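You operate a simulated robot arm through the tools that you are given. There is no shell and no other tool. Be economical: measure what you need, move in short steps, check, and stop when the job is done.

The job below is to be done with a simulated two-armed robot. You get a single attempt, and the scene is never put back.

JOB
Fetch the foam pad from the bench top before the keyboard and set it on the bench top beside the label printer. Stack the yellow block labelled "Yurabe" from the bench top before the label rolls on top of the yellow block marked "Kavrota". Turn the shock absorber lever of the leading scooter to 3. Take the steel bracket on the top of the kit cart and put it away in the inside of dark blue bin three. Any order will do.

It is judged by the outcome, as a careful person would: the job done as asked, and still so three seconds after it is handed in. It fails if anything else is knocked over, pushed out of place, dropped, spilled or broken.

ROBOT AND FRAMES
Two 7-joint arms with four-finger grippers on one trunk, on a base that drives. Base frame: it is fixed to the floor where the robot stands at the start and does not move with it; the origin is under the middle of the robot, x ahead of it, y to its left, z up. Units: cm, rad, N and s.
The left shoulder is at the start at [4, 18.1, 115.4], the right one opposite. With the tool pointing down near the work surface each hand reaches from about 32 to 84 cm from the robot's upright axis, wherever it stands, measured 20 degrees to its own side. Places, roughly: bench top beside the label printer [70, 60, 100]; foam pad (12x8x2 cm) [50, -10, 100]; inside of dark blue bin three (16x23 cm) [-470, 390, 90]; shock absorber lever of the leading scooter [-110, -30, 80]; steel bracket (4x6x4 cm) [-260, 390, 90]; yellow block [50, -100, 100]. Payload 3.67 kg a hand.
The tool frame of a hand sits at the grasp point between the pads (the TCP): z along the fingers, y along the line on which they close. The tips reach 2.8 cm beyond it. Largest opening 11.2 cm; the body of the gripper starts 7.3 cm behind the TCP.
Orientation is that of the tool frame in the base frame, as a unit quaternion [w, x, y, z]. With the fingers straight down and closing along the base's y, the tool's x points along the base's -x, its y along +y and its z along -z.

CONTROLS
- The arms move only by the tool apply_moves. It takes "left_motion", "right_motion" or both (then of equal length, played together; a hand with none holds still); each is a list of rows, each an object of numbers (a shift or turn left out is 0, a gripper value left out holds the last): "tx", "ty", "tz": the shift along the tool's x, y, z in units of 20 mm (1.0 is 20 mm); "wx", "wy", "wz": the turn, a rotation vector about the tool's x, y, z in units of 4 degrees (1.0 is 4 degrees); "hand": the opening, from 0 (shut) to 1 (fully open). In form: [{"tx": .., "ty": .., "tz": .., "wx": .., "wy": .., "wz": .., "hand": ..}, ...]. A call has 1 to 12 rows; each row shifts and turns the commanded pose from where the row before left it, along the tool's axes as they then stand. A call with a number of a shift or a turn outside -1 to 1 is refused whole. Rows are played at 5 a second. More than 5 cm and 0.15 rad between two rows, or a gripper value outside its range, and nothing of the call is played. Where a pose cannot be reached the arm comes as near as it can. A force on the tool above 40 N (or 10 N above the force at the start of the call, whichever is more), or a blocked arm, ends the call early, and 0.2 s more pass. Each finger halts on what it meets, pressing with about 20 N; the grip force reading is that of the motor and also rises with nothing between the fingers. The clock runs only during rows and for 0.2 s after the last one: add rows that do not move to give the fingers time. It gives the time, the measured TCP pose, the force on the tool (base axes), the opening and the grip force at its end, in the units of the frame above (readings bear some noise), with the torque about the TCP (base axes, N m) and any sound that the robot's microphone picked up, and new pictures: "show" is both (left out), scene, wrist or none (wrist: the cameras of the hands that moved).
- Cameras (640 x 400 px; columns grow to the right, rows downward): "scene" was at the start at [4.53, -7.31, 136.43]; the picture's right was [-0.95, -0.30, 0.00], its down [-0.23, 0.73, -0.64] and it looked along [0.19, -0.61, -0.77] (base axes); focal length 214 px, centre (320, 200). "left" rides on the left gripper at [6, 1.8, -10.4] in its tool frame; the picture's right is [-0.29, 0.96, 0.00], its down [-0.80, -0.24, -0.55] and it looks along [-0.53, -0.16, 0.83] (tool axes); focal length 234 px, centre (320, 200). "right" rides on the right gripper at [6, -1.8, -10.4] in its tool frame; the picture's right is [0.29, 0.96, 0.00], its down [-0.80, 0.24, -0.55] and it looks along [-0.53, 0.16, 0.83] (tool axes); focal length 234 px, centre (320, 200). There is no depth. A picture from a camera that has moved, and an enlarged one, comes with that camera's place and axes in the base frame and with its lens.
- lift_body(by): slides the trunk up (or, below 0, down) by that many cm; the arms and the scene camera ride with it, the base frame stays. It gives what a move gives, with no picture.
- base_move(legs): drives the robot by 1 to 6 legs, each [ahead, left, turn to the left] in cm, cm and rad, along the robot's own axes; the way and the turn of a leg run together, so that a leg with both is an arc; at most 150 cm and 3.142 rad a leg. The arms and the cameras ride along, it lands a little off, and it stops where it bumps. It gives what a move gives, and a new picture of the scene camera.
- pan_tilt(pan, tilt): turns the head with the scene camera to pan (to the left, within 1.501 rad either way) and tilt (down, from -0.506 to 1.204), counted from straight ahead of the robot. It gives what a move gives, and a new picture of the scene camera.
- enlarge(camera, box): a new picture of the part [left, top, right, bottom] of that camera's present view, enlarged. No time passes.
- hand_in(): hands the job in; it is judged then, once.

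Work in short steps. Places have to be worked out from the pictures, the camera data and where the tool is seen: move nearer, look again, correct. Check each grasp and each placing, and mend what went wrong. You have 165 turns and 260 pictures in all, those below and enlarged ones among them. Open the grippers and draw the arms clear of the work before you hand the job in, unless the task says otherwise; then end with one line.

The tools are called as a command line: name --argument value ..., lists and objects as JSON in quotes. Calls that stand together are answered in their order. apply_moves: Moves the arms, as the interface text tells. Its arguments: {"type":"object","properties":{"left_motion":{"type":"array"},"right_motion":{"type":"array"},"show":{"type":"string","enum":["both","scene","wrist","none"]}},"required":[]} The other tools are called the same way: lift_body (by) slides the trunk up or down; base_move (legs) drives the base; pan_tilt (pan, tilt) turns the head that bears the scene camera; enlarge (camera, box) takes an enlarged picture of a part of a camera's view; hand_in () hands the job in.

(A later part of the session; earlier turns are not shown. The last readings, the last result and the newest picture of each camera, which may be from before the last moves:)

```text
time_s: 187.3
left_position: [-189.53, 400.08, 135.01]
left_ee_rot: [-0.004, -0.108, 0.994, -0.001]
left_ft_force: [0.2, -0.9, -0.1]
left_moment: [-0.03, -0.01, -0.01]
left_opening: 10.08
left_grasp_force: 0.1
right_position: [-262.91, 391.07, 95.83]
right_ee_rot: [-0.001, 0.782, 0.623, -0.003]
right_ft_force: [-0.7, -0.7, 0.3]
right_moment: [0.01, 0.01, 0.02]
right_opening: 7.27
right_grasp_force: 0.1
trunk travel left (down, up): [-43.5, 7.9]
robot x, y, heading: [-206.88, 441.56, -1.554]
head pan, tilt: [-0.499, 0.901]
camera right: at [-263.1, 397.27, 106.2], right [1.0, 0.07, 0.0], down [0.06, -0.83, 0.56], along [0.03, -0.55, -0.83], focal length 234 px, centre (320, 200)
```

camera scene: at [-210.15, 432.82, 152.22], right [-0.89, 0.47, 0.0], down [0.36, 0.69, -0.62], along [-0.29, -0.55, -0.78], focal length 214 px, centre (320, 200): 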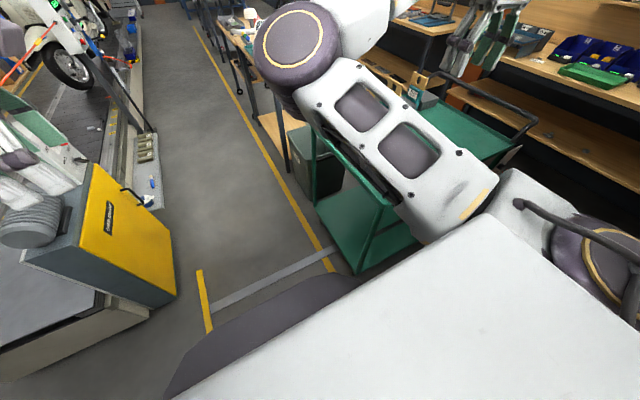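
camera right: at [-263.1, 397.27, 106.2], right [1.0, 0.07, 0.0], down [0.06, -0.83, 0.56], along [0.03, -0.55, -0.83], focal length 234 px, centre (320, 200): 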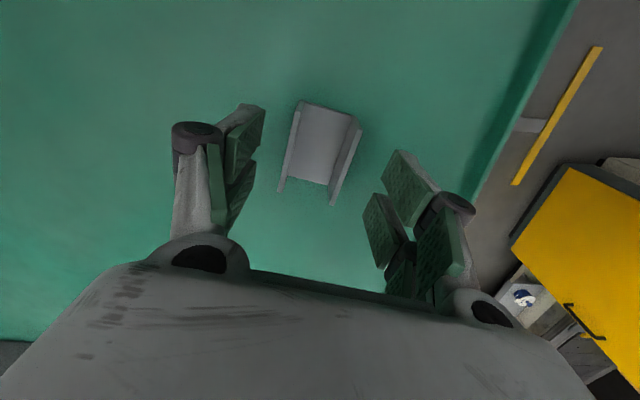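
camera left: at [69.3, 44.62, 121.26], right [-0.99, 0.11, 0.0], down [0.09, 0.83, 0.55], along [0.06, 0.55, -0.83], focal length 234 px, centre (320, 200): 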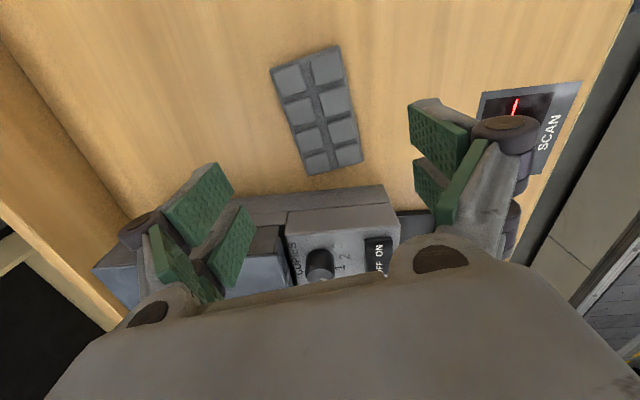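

It is well centred. I lower another 2.5 cm with the force guard.

apply_moves --right_motion '[{"tz": 0.5}, {"tz": 0.4}, {"tz": 0.3}, {}]' --show "wrist"

```text
time_s: 188.3
left_position: [-189.58, 399.98, 135.05]
left_ee_rot: [-0.004, -0.107, 0.994, -0.001]
left_ft_force: [0.2, -0.7, -0.2]
left_moment: [0.0, 0.01, -0.01]
left_opening: 10.08
left_grasp_force: 0.1
right_position: [-263.0, 391.07, 93.36]
right_ee_rot: [0.0, 0.782, 0.623, -0.002]
right_ft_force: [0.0, 0.6, 0.3]
right_moment: [-0.03, -0.05, -0.01]
right_opening: 7.3
right_grasp_force: 0.0
trunk travel left (down, up): [-43.5, 7.9]
robot x, y, heading: [-206.92, 441.68, -1.56]
head pan, tilt: [-0.499, 0.901]
camera right: at [-263.23, 397.32, 103.62], right [1.0, 0.07, 0.0], down [0.06, -0.83, 0.56], along [0.03, -0.55, -0.83], focal length 234 px, centre (320, 200)
```

right: 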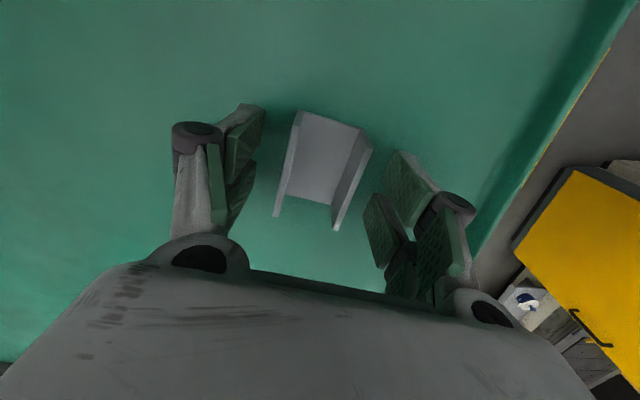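

By scale the flange tops are about 2.4 cm below the TCP, the same as with the block. I close here.

apply_moves --right_motion '[{"tz": 0.1}, {"hand": 0.5}, {"hand": 0.4}, {"hand": 0.3}, {"hand": 0.25}, {}, {}]' --show "wrist"

```text
time_s: 189.9
left_position: [-189.63, 400.07, 135.0]
left_ee_rot: [-0.003, -0.107, 0.994, -0.002]
left_ft_force: [-0.9, 0.3, 0.9]
left_moment: [0.01, 0.03, 0.01]
left_opening: 10.08
left_grasp_force: 0.0
right_position: [-263.11, 391.12, 93.07]
right_ee_rot: [0.0, 0.783, 0.622, -0.002]
right_ft_force: [0.7, 0.2, 0.2]
right_moment: [0.0, -0.04, 0.05]
right_opening: 3.96
right_grasp_force: 19.7
trunk travel left (down, up): [-43.5, 7.9]
robot x, y, heading: [-206.55, 441.85, -1.56]
head pan, tilt: [-0.499, 0.901]
camera right: at [-263.21, 397.31, 103.46], right [1.0, 0.07, 0.0], down [0.06, -0.83, 0.56], along [0.03, -0.55, -0.83], focal length 234 px, centre (320, 200)
```

right: 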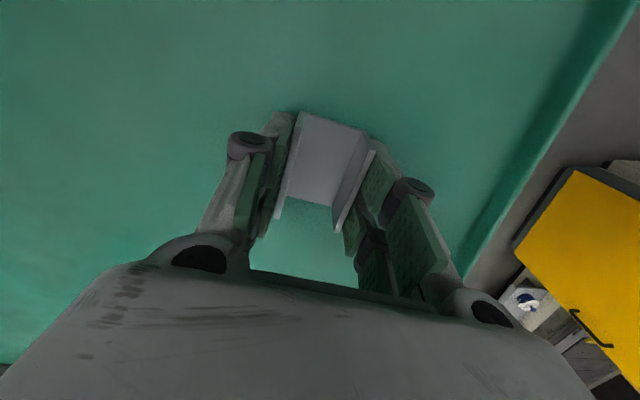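

Gripped at 3.96 cm. I lift it well above the cart.

apply_moves --right_motion '[{"tz": -0.5}, {"tz": -1}, {"tz": -1}, {"tz": -1}, {"tz": -1}, {"tz": -1}, {"tz": -1}, {"tz": -1}, {"tz": -1}, {"tz": -1}, {"tz": -1}, {"tz": -1}]' --show "none"

apply_moves --right_motion '[{"tz": -1}, {"tz": -1}, {"tz": -1}, {"tz": -1}, {"tz": -1}, {"tz": -1}, {"tz": -1}, {"tz": -1}, {"tz": -1}, {"tz": -1}, {"tx": 1}, {"tx": 1}]' --show "wrist"

pan_tilt --pan -1.45 --tilt 0.5

```text
time_s: 192.5
left_position: [-189.46, 400.23, 134.94]
left_ee_rot: [-0.004, -0.108, 0.994, -0.002]
left_ft_force: [0.2, 0.0, 0.0]
left_moment: [-0.03, 0.01, 0.0]
left_opening: 10.08
left_grasp_force: 0.1
right_position: [-262.78, 391.1, 116.29]
right_ee_rot: [-0.001, 0.783, 0.622, -0.002]
right_ft_force: [0.7, 0.1, -1.5]
right_moment: [-0.03, -0.01, 0.02]
right_opening: 3.97
right_grasp_force: 20.2
trunk travel left (down, up): [-43.5, 7.9]
robot x, y, heading: [-206.61, 441.24, -1.558]
head pan, tilt: [-0.499, 0.901]
```

```text
time_s: 195.1
left_position: [-189.51, 400.25, 135.06]
left_ee_rot: [-0.005, -0.109, 0.994, -0.002]
left_ft_force: [0.4, 0.1, 0.1]
left_moment: [-0.02, -0.02, 0.01]
left_opening: 10.07
left_grasp_force: 0.1
right_position: [-261.75, 394.88, 136.12]
right_ee_rot: [0.0, 0.782, 0.623, -0.002]
right_ft_force: [0.0, 0.5, -0.3]
right_moment: [-0.02, 0.02, 0.02]
right_opening: 3.97
right_grasp_force: 19.9
trunk travel left (down, up): [-43.5, 7.9]
robot x, y, heading: [-206.82, 441.33, -1.56]
head pan, tilt: [-0.499, 0.901]
camera right: at [-262.07, 401.24, 146.46], right [1.0, 0.07, 0.0], down [0.06, -0.83, 0.56], along [0.03, -0.56, -0.83], focal length 234 px, centre (320, 200)
```

right: 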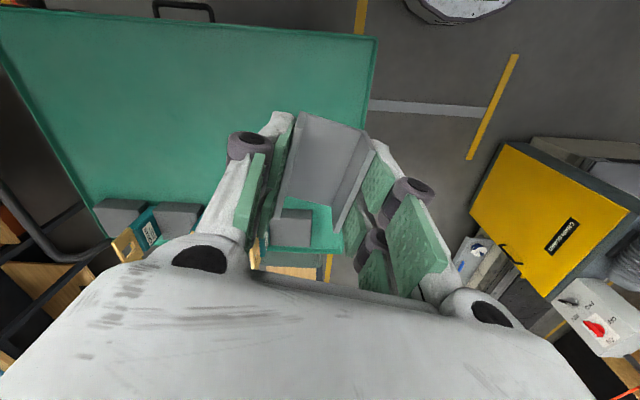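

```text
time_s: 196.4
left_position: [-189.65, 400.04, 134.88]
left_ee_rot: [-0.004, -0.108, 0.994, -0.002]
left_ft_force: [0.9, -0.3, -0.4]
left_moment: [-0.01, 0.02, 0.01]
left_opening: 10.1
left_grasp_force: 0.1
right_position: [-261.82, 395.01, 136.04]
right_ee_rot: [0.0, 0.783, 0.623, -0.003]
right_ft_force: [-0.1, -1.1, -1.0]
right_moment: [-0.01, 0.02, 0.0]
right_opening: 3.97
right_grasp_force: 20.4
trunk travel left (down, up): [-43.5, 7.9]
robot x, y, heading: [-206.9, 441.76, -1.552]
head pan, tilt: [-1.45, 0.499]
camera scene: at [-215.68, 438.26, 155.61], right [-0.14, 0.99, 0.0], down [0.47, 0.07, -0.88], along [-0.87, -0.12, -0.48], focal length 214 px, centre (320, 200)
```

scene: 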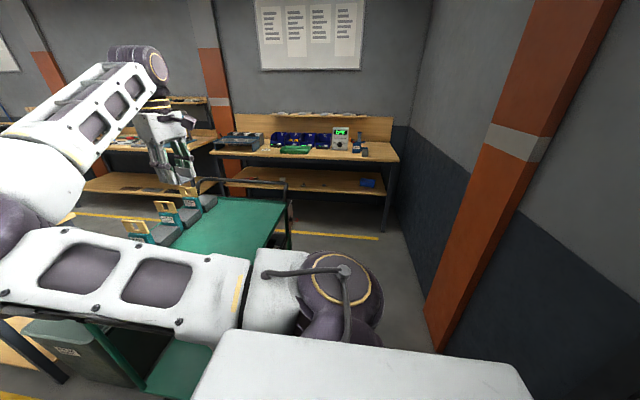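

The bins stand on the bench against the far wall. I zoom in to read them.

enlarge --camera "scene" --box '[200, 105, 420, 205]'

enlarge --camera "scene" --box '[255, 120, 375, 165]'

```text
2.91 times, centred on (310, 155) of scene
camera zoom: at [-215.68, 438.26, 155.61], right [-0.14, 0.99, 0.0], down [0.47, 0.07, -0.88], along [-0.87, -0.12, -0.48], focal length 624 px, centre (349, 331)
```

zoom: 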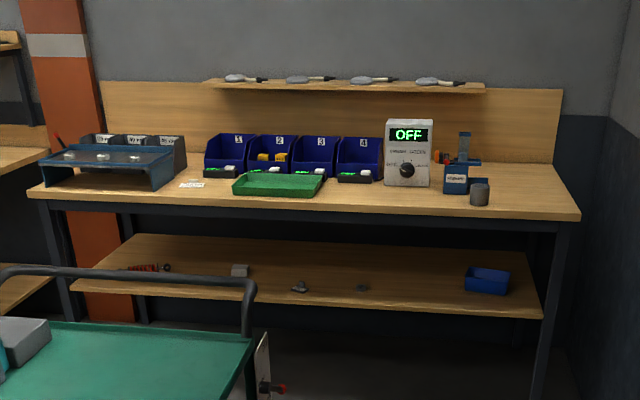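

```text
5.33 times, centred on (315, 142) of scene
camera zoom: at [-215.68, 438.26, 155.61], right [-0.14, 0.99, 0.0], down [0.47, 0.07, -0.88], along [-0.87, -0.12, -0.48], focal length 1144 px, centre (347, 507)
```

zoom: 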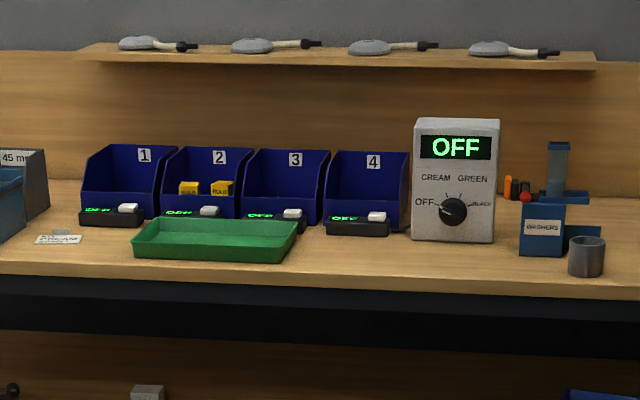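

Bin 3 is the third dark blue bin, centred at about (-468, 390) with a shelf above its back. I turn the robot so its right arm points toward -x, then drive along the free lane in two parts.

base_move --legs '[[0, 0, -0.85]]'

base_move --legs '[[60, -50, 0], [60, -50, 0]]'

pan_tilt --pan -0.6 --tilt 0.6

```text
time_s: 199.2
left_position: [-226.45, 401.13, 134.96]
left_ee_rot: [-0.005, 0.311, 0.95, 0.001]
left_ft_force: [-0.3, 0.6, 0.1]
left_moment: [-0.02, -0.01, 0.0]
left_opening: 10.11
left_grasp_force: 0.1
right_position: [-278.2, 452.01, 136.02]
right_ee_rot: [-0.001, 0.969, 0.246, -0.002]
right_ft_force: [-0.1, 0.3, -1.1]
right_moment: [0.03, 0.0, 0.0]
right_opening: 3.98
right_grasp_force: 20.3
trunk travel left (down, up): [-43.5, 7.9]
robot x, y, heading: [-206.88, 441.74, -2.41]
head pan, tilt: [-1.45, 0.499]
camera scene: at [-215.07, 446.1, 155.61], right [0.65, 0.76, 0.0], down [0.36, -0.31, -0.88], along [-0.66, 0.57, -0.48], focal length 214 px, centre (320, 200)
```

scene: 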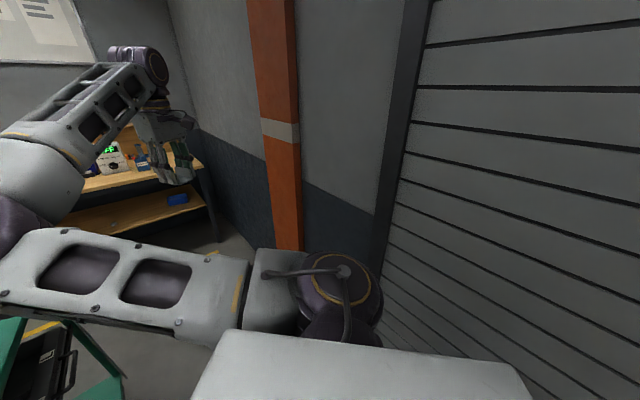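

```text
time_s: 207.1
left_position: [-382.19, 396.23, 135.07]
left_ee_rot: [-0.005, 0.322, 0.947, 0.0]
left_ft_force: [0.5, 0.3, -0.4]
left_moment: [-0.01, 0.01, -0.01]
left_opening: 10.05
left_grasp_force: 0.1
right_position: [-432.63, 448.21, 136.07]
right_ee_rot: [-0.001, 0.972, 0.235, -0.002]
right_ft_force: [0.3, 0.5, -1.2]
right_moment: [0.0, -0.02, 0.01]
right_opening: 3.98
right_grasp_force: 19.8
trunk travel left (down, up): [-43.5, 7.9]
robot x, y, heading: [-361.57, 436.24, -2.42]
head pan, tilt: [-1.45, 0.499]
camera scene: at [-369.73, 440.87, 155.62], right [0.67, 0.74, 0.0], down [0.35, -0.32, -0.88], along [-0.65, 0.59, -0.48], focal length 214 px, centre (320, 200)
```

scene: 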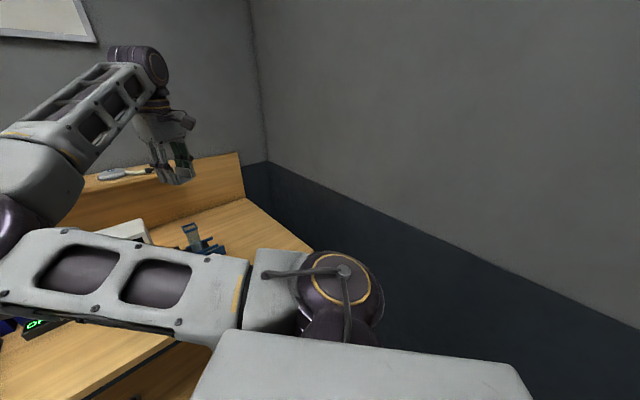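

```text
time_s: 208.3
left_position: [-382.15, 396.19, 135.01]
left_ee_rot: [-0.004, 0.321, 0.947, 0.001]
left_ft_force: [0.4, 0.0, -0.2]
left_moment: [0.0, 0.0, 0.03]
left_opening: 10.08
left_grasp_force: 0.0
right_position: [-432.84, 448.17, 136.03]
right_ee_rot: [-0.001, 0.972, 0.234, -0.002]
right_ft_force: [0.0, 0.1, -0.9]
right_moment: [-0.05, 0.02, 0.02]
right_opening: 3.98
right_grasp_force: 20.3
trunk travel left (down, up): [-43.5, 7.9]
robot x, y, heading: [-361.84, 436.01, -2.429]
head pan, tilt: [-0.6, 0.6]
camera scene: at [-371.83, 433.76, 154.7], right [-0.11, 0.99, 0.0], down [0.56, 0.06, -0.82], along [-0.82, -0.09, -0.57], focal length 214 px, centre (320, 200)
```

scene: 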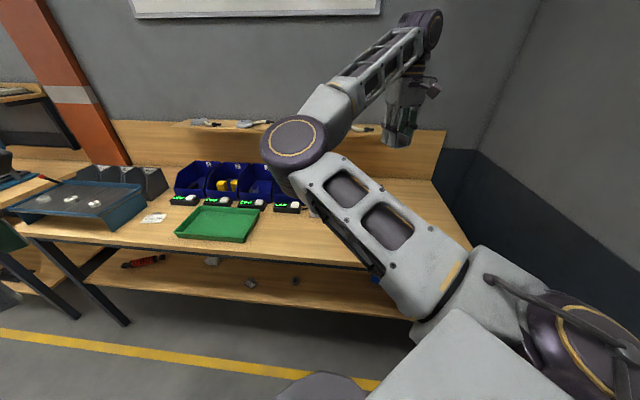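

The bin is at about (-470, 389). I drive toward (-386, 385) so the right hand comes near it, keeping the base short of the bench.

base_move --legs '[[48, 22, 0]]'

apply_moves --right_motion '[{}]' --show "wrist"

```text
time_s: 211.4
left_position: [-405.87, 348.52, 135.02]
left_ee_rot: [-0.005, 0.327, 0.945, 0.0]
left_ft_force: [0.3, 1.0, 0.3]
left_moment: [-0.03, -0.03, -0.01]
left_opening: 10.09
left_grasp_force: 0.0
right_position: [-455.98, 401.0, 135.97]
right_ee_rot: [-0.001, 0.973, 0.229, -0.002]
right_ft_force: [0.0, 0.8, -1.8]
right_moment: [0.02, -0.02, 0.0]
right_opening: 3.96
right_grasp_force: 20.2
trunk travel left (down, up): [-43.5, 7.9]
robot x, y, heading: [-384.82, 388.11, -2.439]
head pan, tilt: [-0.6, 0.6]
camera scene: at [-395.18, 385.99, 154.71], right [-0.1, 0.99, 0.0], down [0.56, 0.06, -0.83], along [-0.82, -0.09, -0.56], focal length 214 px, centre (320, 200)
```

scene: 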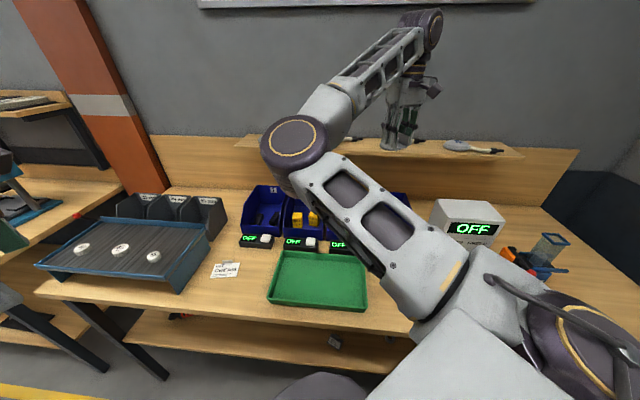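

```text
time_s: 211.8
left_position: [-405.97, 348.56, 135.0]
left_ee_rot: [-0.004, 0.326, 0.945, 0.001]
left_ft_force: [0.2, 0.9, -0.9]
left_moment: [-0.01, -0.01, 0.04]
left_opening: 10.09
left_grasp_force: 0.0
right_position: [-456.0, 401.09, 136.12]
right_ee_rot: [-0.001, 0.973, 0.229, -0.002]
right_ft_force: [-0.4, -0.3, -1.5]
right_moment: [-0.03, 0.02, -0.02]
right_opening: 3.97
right_grasp_force: 19.8
trunk travel left (down, up): [-43.5, 7.9]
robot x, y, heading: [-385.07, 387.92, -2.445]
head pan, tilt: [-0.6, 0.6]
camera right: at [-451.19, 405.27, 146.43], right [0.69, -0.73, 0.0], down [-0.6, -0.57, 0.56], along [-0.41, -0.38, -0.83], focal length 234 px, centre (320, 200)
```

right: 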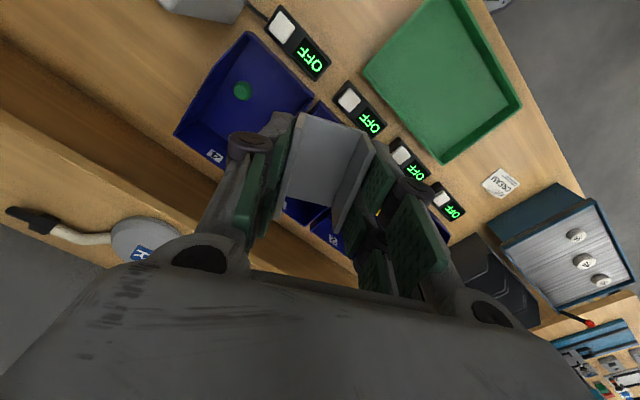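

From the wrist view, bin 4 spans y 400–416, so bin 3 spans about y 384–400 and x -459 to -481. I drive 6 cm closer and shift the hand over bin 3, short of the shelf.

base_move --legs '[[6, -2, 0]]'

apply_moves --right_motion '[{"tx": -0.6, "ty": 0.3}, {"tx": -0.6, "ty": 0.3}, {"tx": -0.6, "ty": 0.3}, {"tx": -0.6, "ty": 0.3}, {}]' --show "wrist"

```text
time_s: 212.8
left_position: [-410.81, 346.45, 135.28]
left_ee_rot: [-0.008, 0.326, 0.945, -0.001]
left_ft_force: [1.2, 0.2, 0.2]
left_moment: [0.02, 0.08, 0.03]
left_opening: 10.1
left_grasp_force: 0.0
right_position: [-460.92, 398.91, 136.42]
right_ee_rot: [-0.002, 0.973, 0.229, -0.006]
right_ft_force: [1.4, 0.0, -0.7]
right_moment: [-0.07, 0.09, -0.02]
right_opening: 3.96
right_grasp_force: 20.2
trunk travel left (down, up): [-43.5, 7.9]
robot x, y, heading: [-390.51, 385.72, -2.435]
head pan, tilt: [-0.6, 0.6]
camera scene: at [-400.05, 383.97, 154.77], right [-0.1, 0.99, 0.0], down [0.56, 0.06, -0.83], along [-0.82, -0.09, -0.56], focal length 214 px, centre (320, 200)
```

scene: 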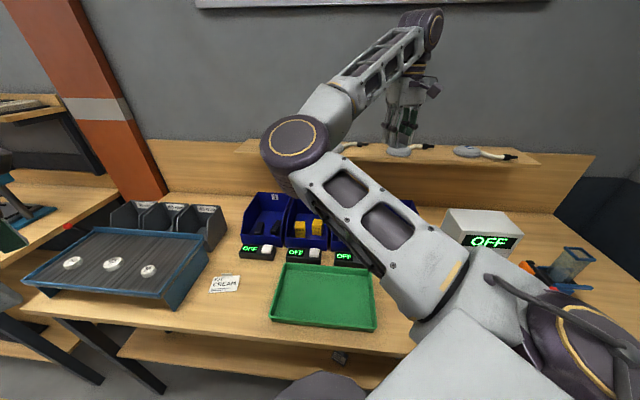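

```text
time_s: 214.0
left_position: [-411.45, 346.17, 135.17]
left_ee_rot: [-0.006, 0.327, 0.945, 0.001]
left_ft_force: [-0.1, 0.4, -0.1]
left_moment: [0.0, 0.04, -0.03]
left_opening: 10.11
left_grasp_force: 0.1
right_position: [-464.67, 394.73, 136.1]
right_ee_rot: [-0.001, 0.973, 0.229, -0.003]
right_ft_force: [0.3, 0.3, -1.3]
right_moment: [-0.02, 0.04, 0.03]
right_opening: 3.98
right_grasp_force: 20.6
trunk travel left (down, up): [-43.5, 7.9]
robot x, y, heading: [-390.65, 386.09, -2.436]
head pan, tilt: [-0.6, 0.6]
camera right: at [-459.86, 398.83, 146.41], right [0.69, -0.73, -0.01], down [-0.6, -0.57, 0.56], along [-0.41, -0.38, -0.83], focal length 234 px, centre (320, 200)
```

right: 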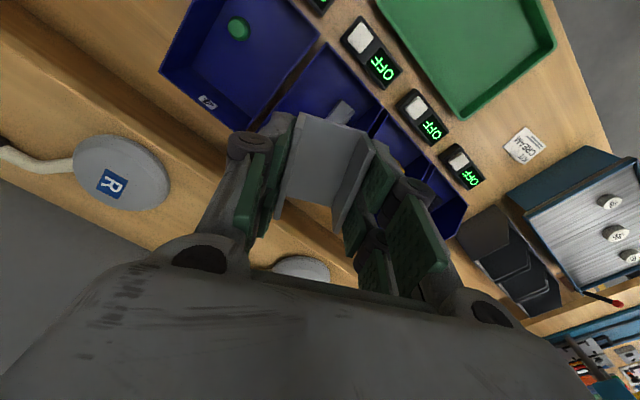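

Bin 3 lies right beneath, with its display at y ≈ 390.5 confirming it. I centre over it and lower halfway.

apply_moves --right_motion '[{"tx": -0.6, "ty": 0.3}, {"tx": -0.6, "ty": 0.3}, {"tx": -0.4, "ty": 0.2}, {"tz": 1}, {"tz": 1}, {"tz": 1}, {"tz": 1}, {"tz": 1}, {"tz": 1}, {"tz": 1}, {"tz": 1}, {}]' --show "both"

```text
time_s: 216.6
left_position: [-411.51, 346.13, 135.21]
left_ee_rot: [-0.005, 0.327, 0.945, 0.001]
left_ft_force: [-0.4, 0.0, 0.3]
left_moment: [0.01, -0.03, -0.04]
left_opening: 10.08
left_grasp_force: 0.0
right_position: [-467.11, 391.34, 119.98]
right_ee_rot: [-0.002, 0.973, 0.229, -0.003]
right_ft_force: [0.1, -0.1, -1.2]
right_moment: [0.01, 0.0, 0.03]
right_opening: 3.95
right_grasp_force: 19.7
trunk travel left (down, up): [-43.5, 7.9]
robot x, y, heading: [-390.83, 385.56, -2.433]
head pan, tilt: [-0.6, 0.6]
camera scene: at [-400.85, 383.68, 154.7], right [-0.1, 0.99, 0.0], down [0.56, 0.06, -0.82], along [-0.82, -0.09, -0.57], focal length 214 px, centre (320, 200)
camera right: at [-462.32, 395.68, 130.35], right [0.69, -0.73, -0.01], down [-0.6, -0.57, 0.56], along [-0.41, -0.38, -0.83], focal length 234 px, centre (320, 200)
```

scene: 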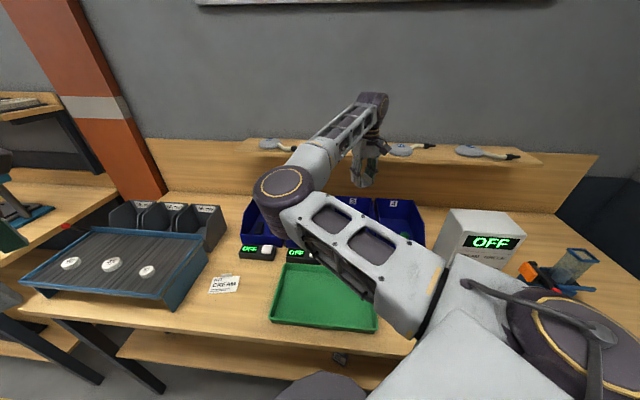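
right: 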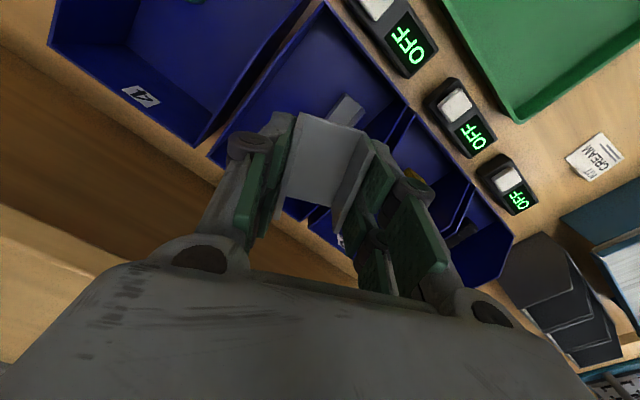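

A small grey item already lies in bin 3. I zoom in to see where there is room.

enlarge --camera "right" --box '[200, 0, 440, 150]'

```text
2.67 times, centred on (320, 75) of right
camera zoom: at [-462.32, 395.68, 130.35], right [0.69, -0.73, -0.01], down [-0.6, -0.57, 0.56], along [-0.41, -0.38, -0.83], focal length 624 px, centre (320, 533)
```

zoom: 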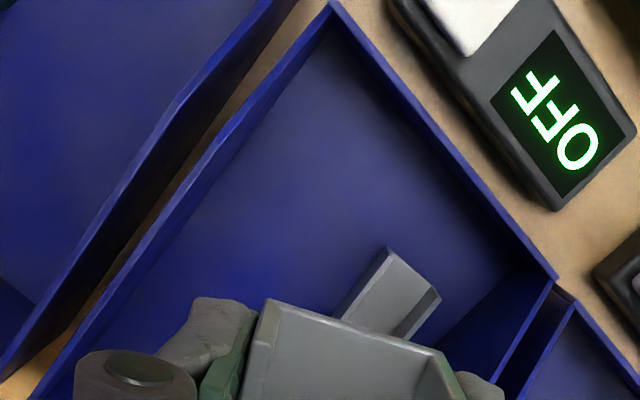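

A like bracket already lies on the -y side of bin 3, so I shift 2.4 cm toward +y where the floor is free, and lower further.

apply_moves --right_motion '[{"ty": -0.54, "tx": 0.27}, {"ty": -0.54, "tx": 0.27}, {"tz": 1}, {"tz": 1}, {"tz": 1}, {"tz": 1}, {"tz": 1}, {"tz": 1}, {"tz": 1}, {"tz": 1}, {"tz": 1}, {}]' --show "both"

```text
time_s: 218.9
left_position: [-411.35, 346.16, 135.0]
left_ee_rot: [-0.006, 0.326, 0.945, 0.0]
left_ft_force: [0.4, 0.0, -0.8]
left_moment: [-0.01, 0.0, 0.02]
left_opening: 10.09
left_grasp_force: 0.0
right_position: [-467.12, 394.09, 104.09]
right_ee_rot: [-0.003, 0.973, 0.229, -0.005]
right_ft_force: [10.2, -3.4, 14.1]
right_moment: [0.48, -0.28, -0.35]
right_opening: 3.96
right_grasp_force: 19.8
trunk travel left (down, up): [-43.5, 7.9]
robot x, y, heading: [-390.36, 385.91, -2.435]
head pan, tilt: [-0.6, 0.6]
stopped in row 11 (right hand): the force on the tool passed its limit at 51 N (the readings are from after the stop); the commanded pose is now the measured one
camera scene: at [-400.57, 383.62, 154.71], right [-0.1, 0.99, 0.0], down [0.56, 0.06, -0.83], along [-0.82, -0.09, -0.56], focal length 214 px, centre (320, 200)
camera right: at [-462.19, 398.25, 114.45], right [0.68, -0.73, -0.01], down [-0.6, -0.57, 0.56], along [-0.41, -0.38, -0.83], focal length 234 px, centre (320, 200)
```

scene: 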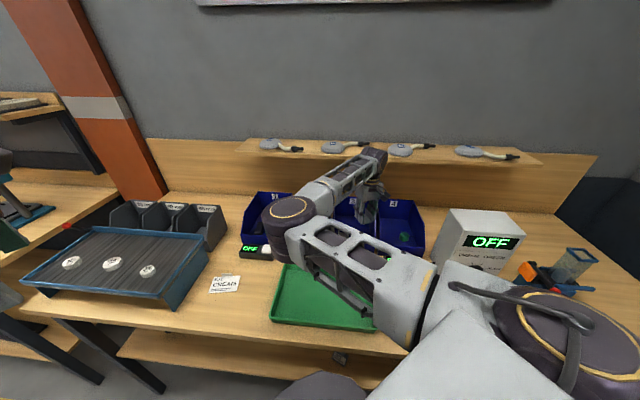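
right: 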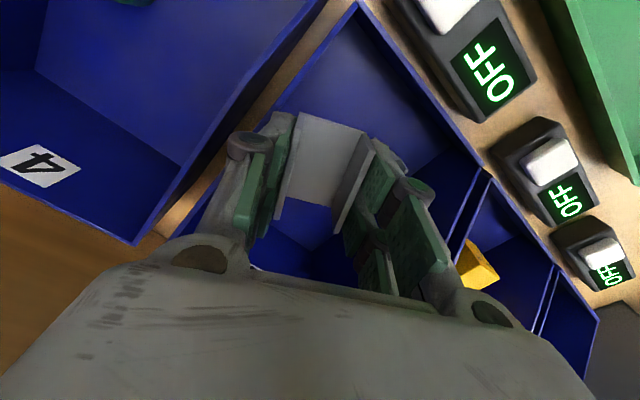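

The finger met the bin's +y side wall; triangulating the rim shows bin 3 really spans y ≈ 381–398. I rise, shift back, and turn the hand so that the fingers close along the bin's depth.

apply_moves --right_motion '[{"tz": -1}, {"tz": -1}, {"tz": -1}, {"tz": -1}, {"tz": -1}, {"tz": -1}, {"tz": -1}, {"ty": 0.5, "tx": -0.25}, {"ty": 0.5, "tx": -0.25}, {"tx": 0.5}, {"tx": 0.5}, {}]' --show "none"

apply_moves --right_motion '[{"wz": -1}, {"wz": -1}, {"wz": -1}, {"wz": -1}, {"wz": -1}, {"wz": -1}, {"wz": -1}, {"wz": -1}, {"wz": -1}, {"wz": -1}, {"wz": -1}, {"wz": -1}]' --show "wrist"

```text
time_s: 221.5
left_position: [-411.65, 346.28, 134.88]
left_ee_rot: [-0.004, 0.326, 0.945, 0.001]
left_ft_force: [-0.8, 0.3, 0.3]
left_moment: [0.03, 0.02, 0.02]
left_opening: 10.08
left_grasp_force: 0.0
right_position: [-465.44, 392.83, 117.75]
right_ee_rot: [-0.004, 0.974, 0.229, -0.005]
right_ft_force: [0.1, -0.6, -0.9]
right_moment: [-0.01, -0.01, -0.03]
right_opening: 4.01
right_grasp_force: 20.1
trunk travel left (down, up): [-43.5, 7.9]
robot x, y, heading: [-390.82, 385.74, -2.434]
head pan, tilt: [-0.6, 0.6]
```

```text
time_s: 224.1
left_position: [-411.67, 346.22, 135.02]
left_ee_rot: [-0.005, 0.326, 0.945, 0.0]
left_ft_force: [-0.1, -0.6, 0.4]
left_moment: [-0.01, 0.0, -0.04]
left_opening: 10.12
left_grasp_force: 0.1
right_position: [-465.27, 392.77, 117.81]
right_ee_rot: [-0.005, 0.796, 0.605, -0.004]
right_ft_force: [0.8, -0.1, -0.4]
right_moment: [0.02, -0.01, -0.04]
right_opening: 3.96
right_grasp_force: 20.0
trunk travel left (down, up): [-43.5, 7.9]
robot x, y, heading: [-390.23, 385.71, -2.442]
head pan, tilt: [-0.6, 0.6]
camera right: at [-465.16, 398.91, 128.23], right [1.0, 0.02, -0.01], down [0.02, -0.83, 0.55], along [0.0, -0.55, -0.83], focal length 234 px, centre (320, 200)
```

right: 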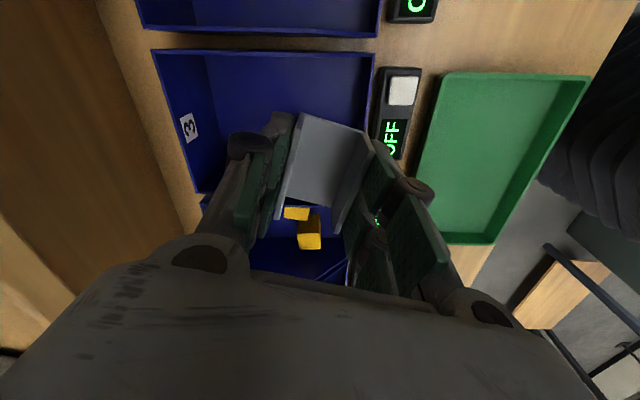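

The view is now square to bin 3, whose label 3 is on its back wall; it spans y 383–398. I finish the alignment and centre at (-467, 393.6), then lower stepwise.

apply_moves --right_motion '[{"wz": -1}, {"wz": -1}, {"wz": -1}, {"wz": -0.9}, {"ty": -0.85, "tx": 0.4}, {"tz": 1}, {"tz": 1}, {"tz": 1}, {"tz": 1}, {"tz": 1}, {}]' --show "wrist"

```text
time_s: 226.5
left_position: [-411.5, 346.23, 135.03]
left_ee_rot: [-0.005, 0.326, 0.945, 0.001]
left_ft_force: [0.0, -0.2, 0.1]
left_moment: [-0.02, 0.01, -0.01]
left_opening: 10.09
left_grasp_force: 0.1
right_position: [-467.01, 393.69, 107.98]
right_ee_rot: [-0.006, 0.707, 0.707, -0.003]
right_ft_force: [0.2, 0.6, -2.0]
right_moment: [0.05, 0.01, 0.01]
right_opening: 3.97
right_grasp_force: 19.9
trunk travel left (down, up): [-43.5, 7.9]
robot x, y, heading: [-391.18, 385.91, -2.436]
head pan, tilt: [-0.6, 0.6]
camera right: at [-468.6, 399.5, 118.34], right [0.96, 0.29, -0.01], down [0.25, -0.8, 0.55], along [0.15, -0.53, -0.84], focal length 234 px, centre (320, 200)
```

right: 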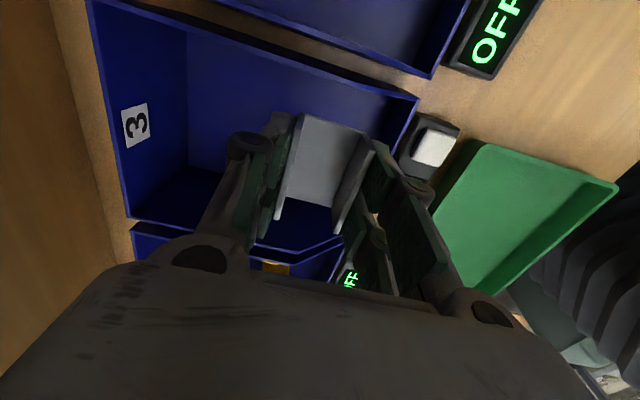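

There is good clearance on all sides. I lower further with the force guard.

apply_moves --right_motion '[{"tz": 0.8}, {"tz": 0.8}, {"tz": 0.8}, {"tz": 0.8}, {"tz": 0.5}, {}]' --show "both"

```text
time_s: 227.9
left_position: [-411.47, 346.2, 135.13]
left_ee_rot: [-0.004, 0.326, 0.945, 0.001]
left_ft_force: [-0.4, -0.5, 0.5]
left_moment: [-0.04, -0.02, -0.01]
left_opening: 10.08
left_grasp_force: 0.1
right_position: [-467.3, 393.51, 100.41]
right_ee_rot: [-0.006, 0.707, 0.707, -0.003]
right_ft_force: [-0.5, -0.4, -1.7]
right_moment: [0.04, 0.03, 0.01]
right_opening: 3.97
right_grasp_force: 19.5
trunk travel left (down, up): [-43.5, 7.9]
robot x, y, heading: [-391.0, 385.56, -2.431]
head pan, tilt: [-0.6, 0.6]
camera scene: at [-400.87, 383.68, 154.7], right [-0.1, 0.99, 0.0], down [0.56, 0.06, -0.82], along [-0.82, -0.09, -0.57], focal length 214 px, centre (320, 200)
camera right: at [-468.7, 399.48, 110.88], right [0.96, 0.29, -0.01], down [0.25, -0.8, 0.55], along [0.15, -0.53, -0.84], focal length 234 px, centre (320, 200)
```

scene: 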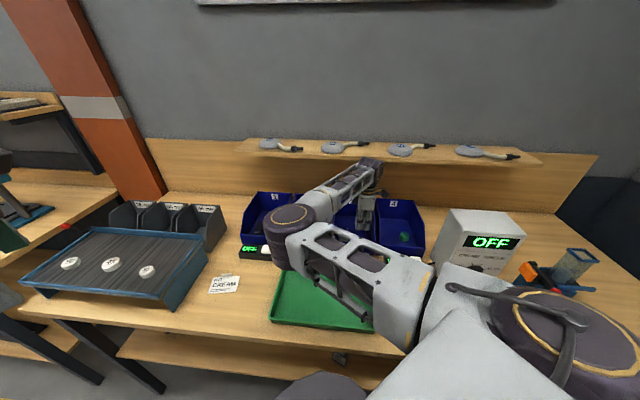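
right: 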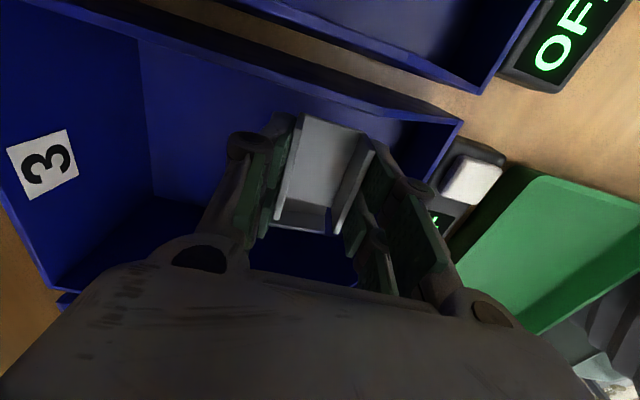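

The held bracket clears the one already there, which is behind it at y ≈ 385. I lower in small steps until contact.

apply_moves --right_motion '[{"tz": 0.6}, {"tz": 0.6}, {"tz": 0.4}, {"tz": 0.3}, {"tz": 0.2}, {}]' --show "wrist"

```text
time_s: 229.3
left_position: [-411.67, 346.26, 135.03]
left_ee_rot: [-0.005, 0.327, 0.945, 0.0]
left_ft_force: [0.3, 0.6, 0.1]
left_moment: [-0.03, 0.02, 0.01]
left_opening: 10.09
left_grasp_force: 0.1
right_position: [-467.24, 393.7, 96.18]
right_ee_rot: [-0.006, 0.707, 0.707, -0.003]
right_ft_force: [0.1, 1.3, -0.9]
right_moment: [0.01, 0.02, 0.0]
right_opening: 3.97
right_grasp_force: 19.7
trunk travel left (down, up): [-43.5, 7.9]
robot x, y, heading: [-390.56, 385.93, -2.44]
head pan, tilt: [-0.6, 0.6]
camera right: at [-468.75, 399.58, 106.71], right [0.96, 0.29, -0.01], down [0.25, -0.8, 0.55], along [0.15, -0.53, -0.84], focal length 234 px, centre (320, 200)
```

right: 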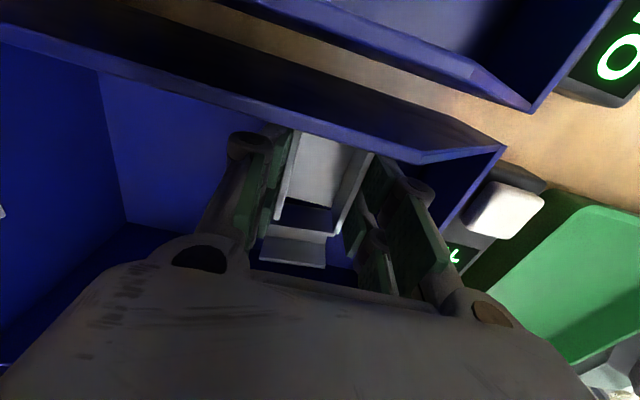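

Still free. I continue in small steps.

apply_moves --right_motion '[{"tz": 0.25}, {"tz": 0.25}, {"tz": 0.2}, {}]' --show "none"

```text
time_s: 230.3
left_position: [-411.71, 346.25, 135.04]
left_ee_rot: [-0.005, 0.325, 0.946, 0.001]
left_ft_force: [-0.7, -0.6, -0.1]
left_moment: [-0.04, -0.01, -0.01]
left_opening: 10.07
left_grasp_force: 0.0
right_position: [-467.24, 393.69, 94.74]
right_ee_rot: [-0.005, 0.707, 0.707, -0.003]
right_ft_force: [0.2, 0.1, -1.1]
right_moment: [0.0, 0.0, 0.02]
right_opening: 3.96
right_grasp_force: 20.0
trunk travel left (down, up): [-43.5, 7.9]
robot x, y, heading: [-391.18, 385.69, -2.439]
head pan, tilt: [-0.6, 0.6]
```

apply_moves --right_motion '[{"tz": 0.2}, {"tz": 0.15}, {"tz": 0.15}, {}]' --show "none"

```text
time_s: 231.3
left_position: [-411.6, 346.2, 135.0]
left_ee_rot: [-0.004, 0.327, 0.945, 0.0]
left_ft_force: [0.2, -0.2, 0.2]
left_moment: [0.02, 0.02, 0.03]
left_opening: 10.1
left_grasp_force: 0.0
right_position: [-467.35, 393.64, 93.88]
right_ee_rot: [-0.006, 0.708, 0.707, -0.003]
right_ft_force: [-0.1, 0.1, -0.4]
right_moment: [0.03, 0.02, 0.02]
right_opening: 3.96
right_grasp_force: 19.8
trunk travel left (down, up): [-43.5, 7.9]
robot x, y, heading: [-390.52, 385.94, -2.434]
head pan, tilt: [-0.6, 0.6]
```

There is still no contact at z 93.9. I keep going gently.

apply_moves --right_motion '[{"tz": 0.15}, {"tz": 0.15}, {"tz": 0.15}, {}]' --show "wrist"

```text
time_s: 232.3
left_position: [-411.26, 346.15, 135.08]
left_ee_rot: [-0.005, 0.326, 0.945, 0.001]
left_ft_force: [1.3, -0.4, -0.1]
left_moment: [-0.02, 0.02, -0.01]
left_opening: 10.07
left_grasp_force: 0.1
right_position: [-467.36, 393.7, 93.46]
right_ee_rot: [-0.009, 0.707, 0.707, -0.006]
right_ft_force: [-4.2, -2.2, 27.1]
right_moment: [-0.12, 0.39, -0.05]
right_opening: 3.97
right_grasp_force: 20.0
trunk travel left (down, up): [-43.5, 7.9]
robot x, y, heading: [-390.67, 385.97, -2.435]
head pan, tilt: [-0.6, 0.6]
camera right: at [-468.74, 399.57, 103.85], right [0.96, 0.29, -0.02], down [0.25, -0.8, 0.55], along [0.14, -0.53, -0.84], focal length 234 px, centre (320, 200)
```

right: 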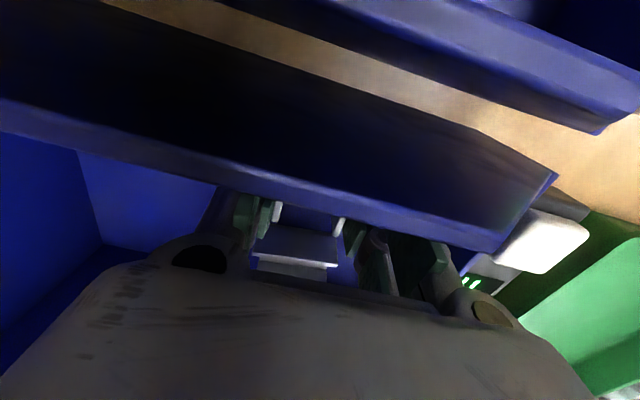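

It rests on the bin floor with a force of 27 N. I ease up slightly, open a little and rise straight out.

apply_moves --right_motion '[{"tz": -0.15}, {"hand": 0.42}, {"hand": 0.48}, {"hand": 0.52}, {}, {"tz": -0.5}, {"tz": -1}, {"tz": -1}, {"tz": -1}, {"tz": -1}, {"tz": -1}, {"tz": -1}]' --show "none"

apply_moves --right_motion '[{"tz": -1}, {"tz": -1}, {"tz": -1}, {"tz": -1}, {"tz": -1}, {"tz": -1}, {"tz": -1}, {"tz": -1}, {"tz": -1}, {"tz": -1}]' --show "wrist"

```text
time_s: 234.9
left_position: [-411.58, 346.2, 134.99]
left_ee_rot: [-0.005, 0.326, 0.945, 0.0]
left_ft_force: [-0.2, -1.1, -0.6]
left_moment: [-0.02, 0.0, 0.0]
left_opening: 10.1
left_grasp_force: 0.0
right_position: [-467.15, 393.39, 106.31]
right_ee_rot: [-0.006, 0.707, 0.707, -0.003]
right_ft_force: [-0.4, -0.5, 0.3]
right_moment: [0.0, 0.0, -0.01]
right_opening: 5.84
right_grasp_force: 0.0
trunk travel left (down, up): [-43.5, 7.9]
robot x, y, heading: [-390.18, 385.77, -2.443]
head pan, tilt: [-0.6, 0.6]
```

```text
time_s: 237.1
left_position: [-411.6, 346.26, 135.08]
left_ee_rot: [-0.005, 0.327, 0.945, 0.001]
left_ft_force: [-0.2, 0.0, -0.3]
left_moment: [-0.04, 0.01, -0.02]
left_opening: 10.08
left_grasp_force: 0.1
right_position: [-466.88, 393.49, 126.09]
right_ee_rot: [-0.006, 0.707, 0.707, -0.002]
right_ft_force: [0.2, 0.3, 0.7]
right_moment: [0.02, 0.01, -0.04]
right_opening: 5.82
right_grasp_force: 0.1
trunk travel left (down, up): [-43.5, 7.9]
robot x, y, heading: [-390.81, 386.0, -2.434]
head pan, tilt: [-0.6, 0.6]
camera right: at [-468.37, 399.45, 136.61], right [0.96, 0.29, -0.01], down [0.25, -0.8, 0.55], along [0.15, -0.53, -0.84], focal length 234 px, centre (320, 200)
```

right: 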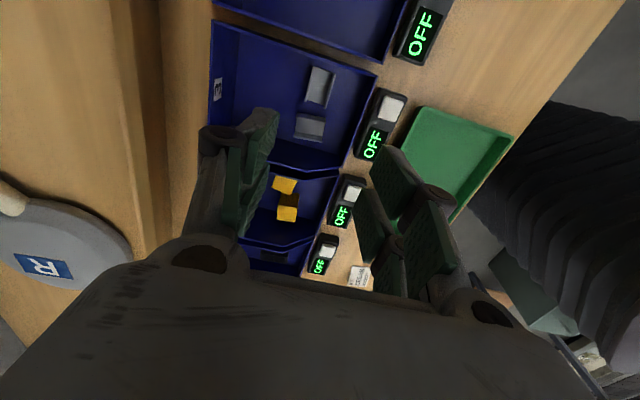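

Both brackets lie flat in bin 3, so that part is done. I raise the hand and retrace my way to the corridor entrance.

apply_moves --right_motion '[{"tz": -1}, {"tz": -1}, {"tz": -1}, {"tz": -1}, {"tz": -1}]' --show "none"

base_move --legs '[[-54, -20, 0], [-60, 50, 0], [-60, 50, 0], [0, 0, 0.865]]'

pan_tilt --pan 0.0 --tilt 0.5

```text
time_s: 238.3
left_position: [-411.47, 346.3, 135.23]
left_ee_rot: [-0.003, 0.327, 0.945, 0.001]
left_ft_force: [-0.6, 0.1, -0.7]
left_moment: [0.02, 0.01, -0.01]
left_opening: 10.07
left_grasp_force: 0.0
right_position: [-466.9, 393.64, 136.28]
right_ee_rot: [-0.005, 0.707, 0.707, -0.003]
right_ft_force: [-0.2, 0.6, 0.6]
right_moment: [-0.01, 0.01, 0.0]
right_opening: 5.84
right_grasp_force: 0.1
trunk travel left (down, up): [-43.5, 7.9]
robot x, y, heading: [-390.49, 385.82, -2.437]
head pan, tilt: [-0.6, 0.6]
```

```text
time_s: 251.6
left_position: [-193.45, 392.35, 135.16]
left_ee_rot: [-0.004, -0.075, 0.997, -0.002]
left_ft_force: [0.2, -0.9, -0.2]
left_moment: [-0.03, 0.02, 0.0]
left_opening: 10.08
left_grasp_force: 0.1
right_position: [-265.8, 384.52, 136.27]
right_ee_rot: [-0.005, 0.368, 0.93, -0.005]
right_ft_force: [-0.6, 0.0, 0.4]
right_moment: [0.0, 0.01, -0.03]
right_opening: 5.79
right_grasp_force: 0.1
trunk travel left (down, up): [-43.5, 7.9]
robot x, y, heading: [-207.87, 434.68, -1.619]
head pan, tilt: [-0.6, 0.6]
camera scene: at [-213.32, 425.79, 154.7], right [-0.8, 0.6, 0.0], down [0.34, 0.45, -0.82], along [-0.5, -0.66, -0.57], focal length 214 px, centre (320, 200)
```

scene: 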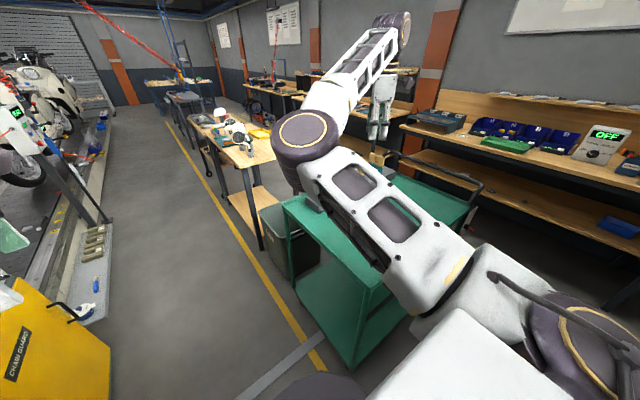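

```text
time_s: 252.6
left_position: [-193.49, 392.44, 134.99]
left_ee_rot: [-0.005, -0.077, 0.997, -0.001]
left_ft_force: [0.3, 0.5, -0.2]
left_moment: [0.02, 0.04, -0.01]
left_opening: 10.06
left_grasp_force: 0.1
right_position: [-265.75, 384.62, 136.27]
right_ee_rot: [-0.005, 0.368, 0.93, -0.005]
right_ft_force: [0.0, -1.2, -0.9]
right_moment: [-0.01, -0.01, -0.03]
right_opening: 5.8
right_grasp_force: 0.0
trunk travel left (down, up): [-43.5, 7.9]
robot x, y, heading: [-207.78, 434.82, -1.62]
head pan, tilt: [0.0, 0.499]
camera scene: at [-208.42, 423.75, 155.61], right [-1.0, 0.05, 0.0], down [0.02, 0.48, -0.88], along [-0.04, -0.88, -0.48], focal length 214 px, centre (320, 200)
```

scene: 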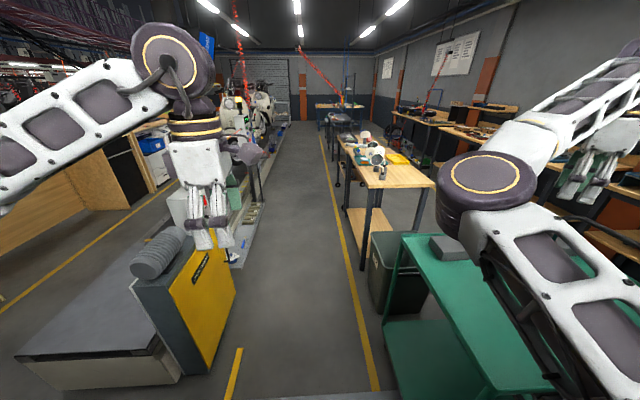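

The corridor on the far side is clear. I straighten and drive down it.

base_move --legs '[[0, 0, 0.05], [140, 0, 0]]'

```text
time_s: 260.2
left_position: [-192.78, 253.41, 135.07]
left_ee_rot: [-0.003, -0.092, 0.996, -0.001]
left_ft_force: [0.3, 0.5, 0.5]
left_moment: [0.04, 0.01, 0.04]
left_opening: 10.05
left_grasp_force: 0.2
right_position: [-264.97, 243.13, 136.3]
right_ee_rot: [-0.004, 0.352, 0.936, -0.005]
right_ft_force: [-0.4, -0.5, -0.1]
right_moment: [0.01, -0.01, 0.01]
right_opening: 5.82
right_grasp_force: 0.1
trunk travel left (down, up): [-43.5, 7.9]
robot x, y, heading: [-209.32, 295.09, -1.587]
head pan, tilt: [0.0, 0.499]
camera scene: at [-208.89, 284.26, 155.61], right [-1.0, 0.01, 0.0], down [0.01, 0.48, -0.88], along [-0.01, -0.88, -0.48], focal length 214 px, centre (320, 200)
```

scene: 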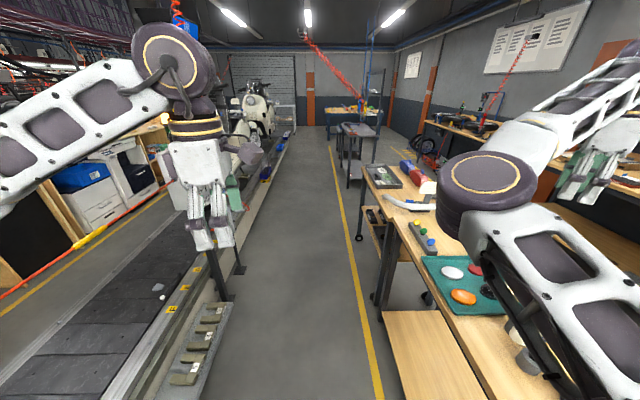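

It is clear ahead. I shift 8 cm away from the tables and go on.

base_move --legs '[[0, 8, 0.015], [110, 0, 0]]'

```text
time_s: 266.6
left_position: [-187.69, 145.02, 135.03]
left_ee_rot: [-0.004, -0.084, 0.996, -0.001]
left_ft_force: [-0.1, 0.5, -0.1]
left_moment: [-0.02, 0.01, -0.01]
left_opening: 10.06
left_grasp_force: 0.2
right_position: [-259.84, 136.04, 136.24]
right_ee_rot: [-0.003, 0.361, 0.933, -0.006]
right_ft_force: [0.3, 0.0, 0.1]
right_moment: [0.03, 0.0, 0.0]
right_opening: 5.8
right_grasp_force: 0.1
trunk travel left (down, up): [-43.5, 7.9]
robot x, y, heading: [-202.79, 187.33, -1.606]
head pan, tilt: [0.0, 0.499]
camera scene: at [-203.05, 176.1, 155.61], right [-1.0, 0.03, 0.0], down [0.02, 0.48, -0.88], along [-0.03, -0.88, -0.48], focal length 214 px, centre (320, 200)
```

scene: 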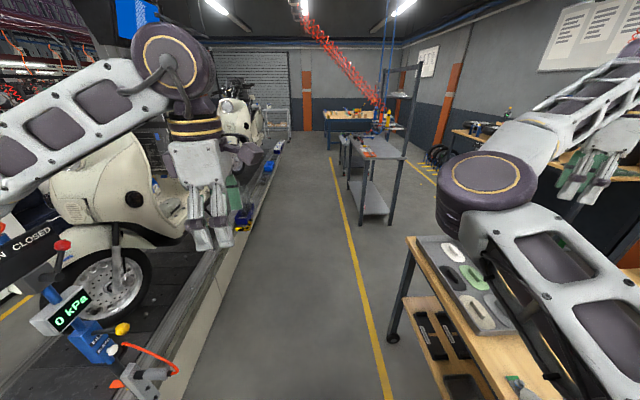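

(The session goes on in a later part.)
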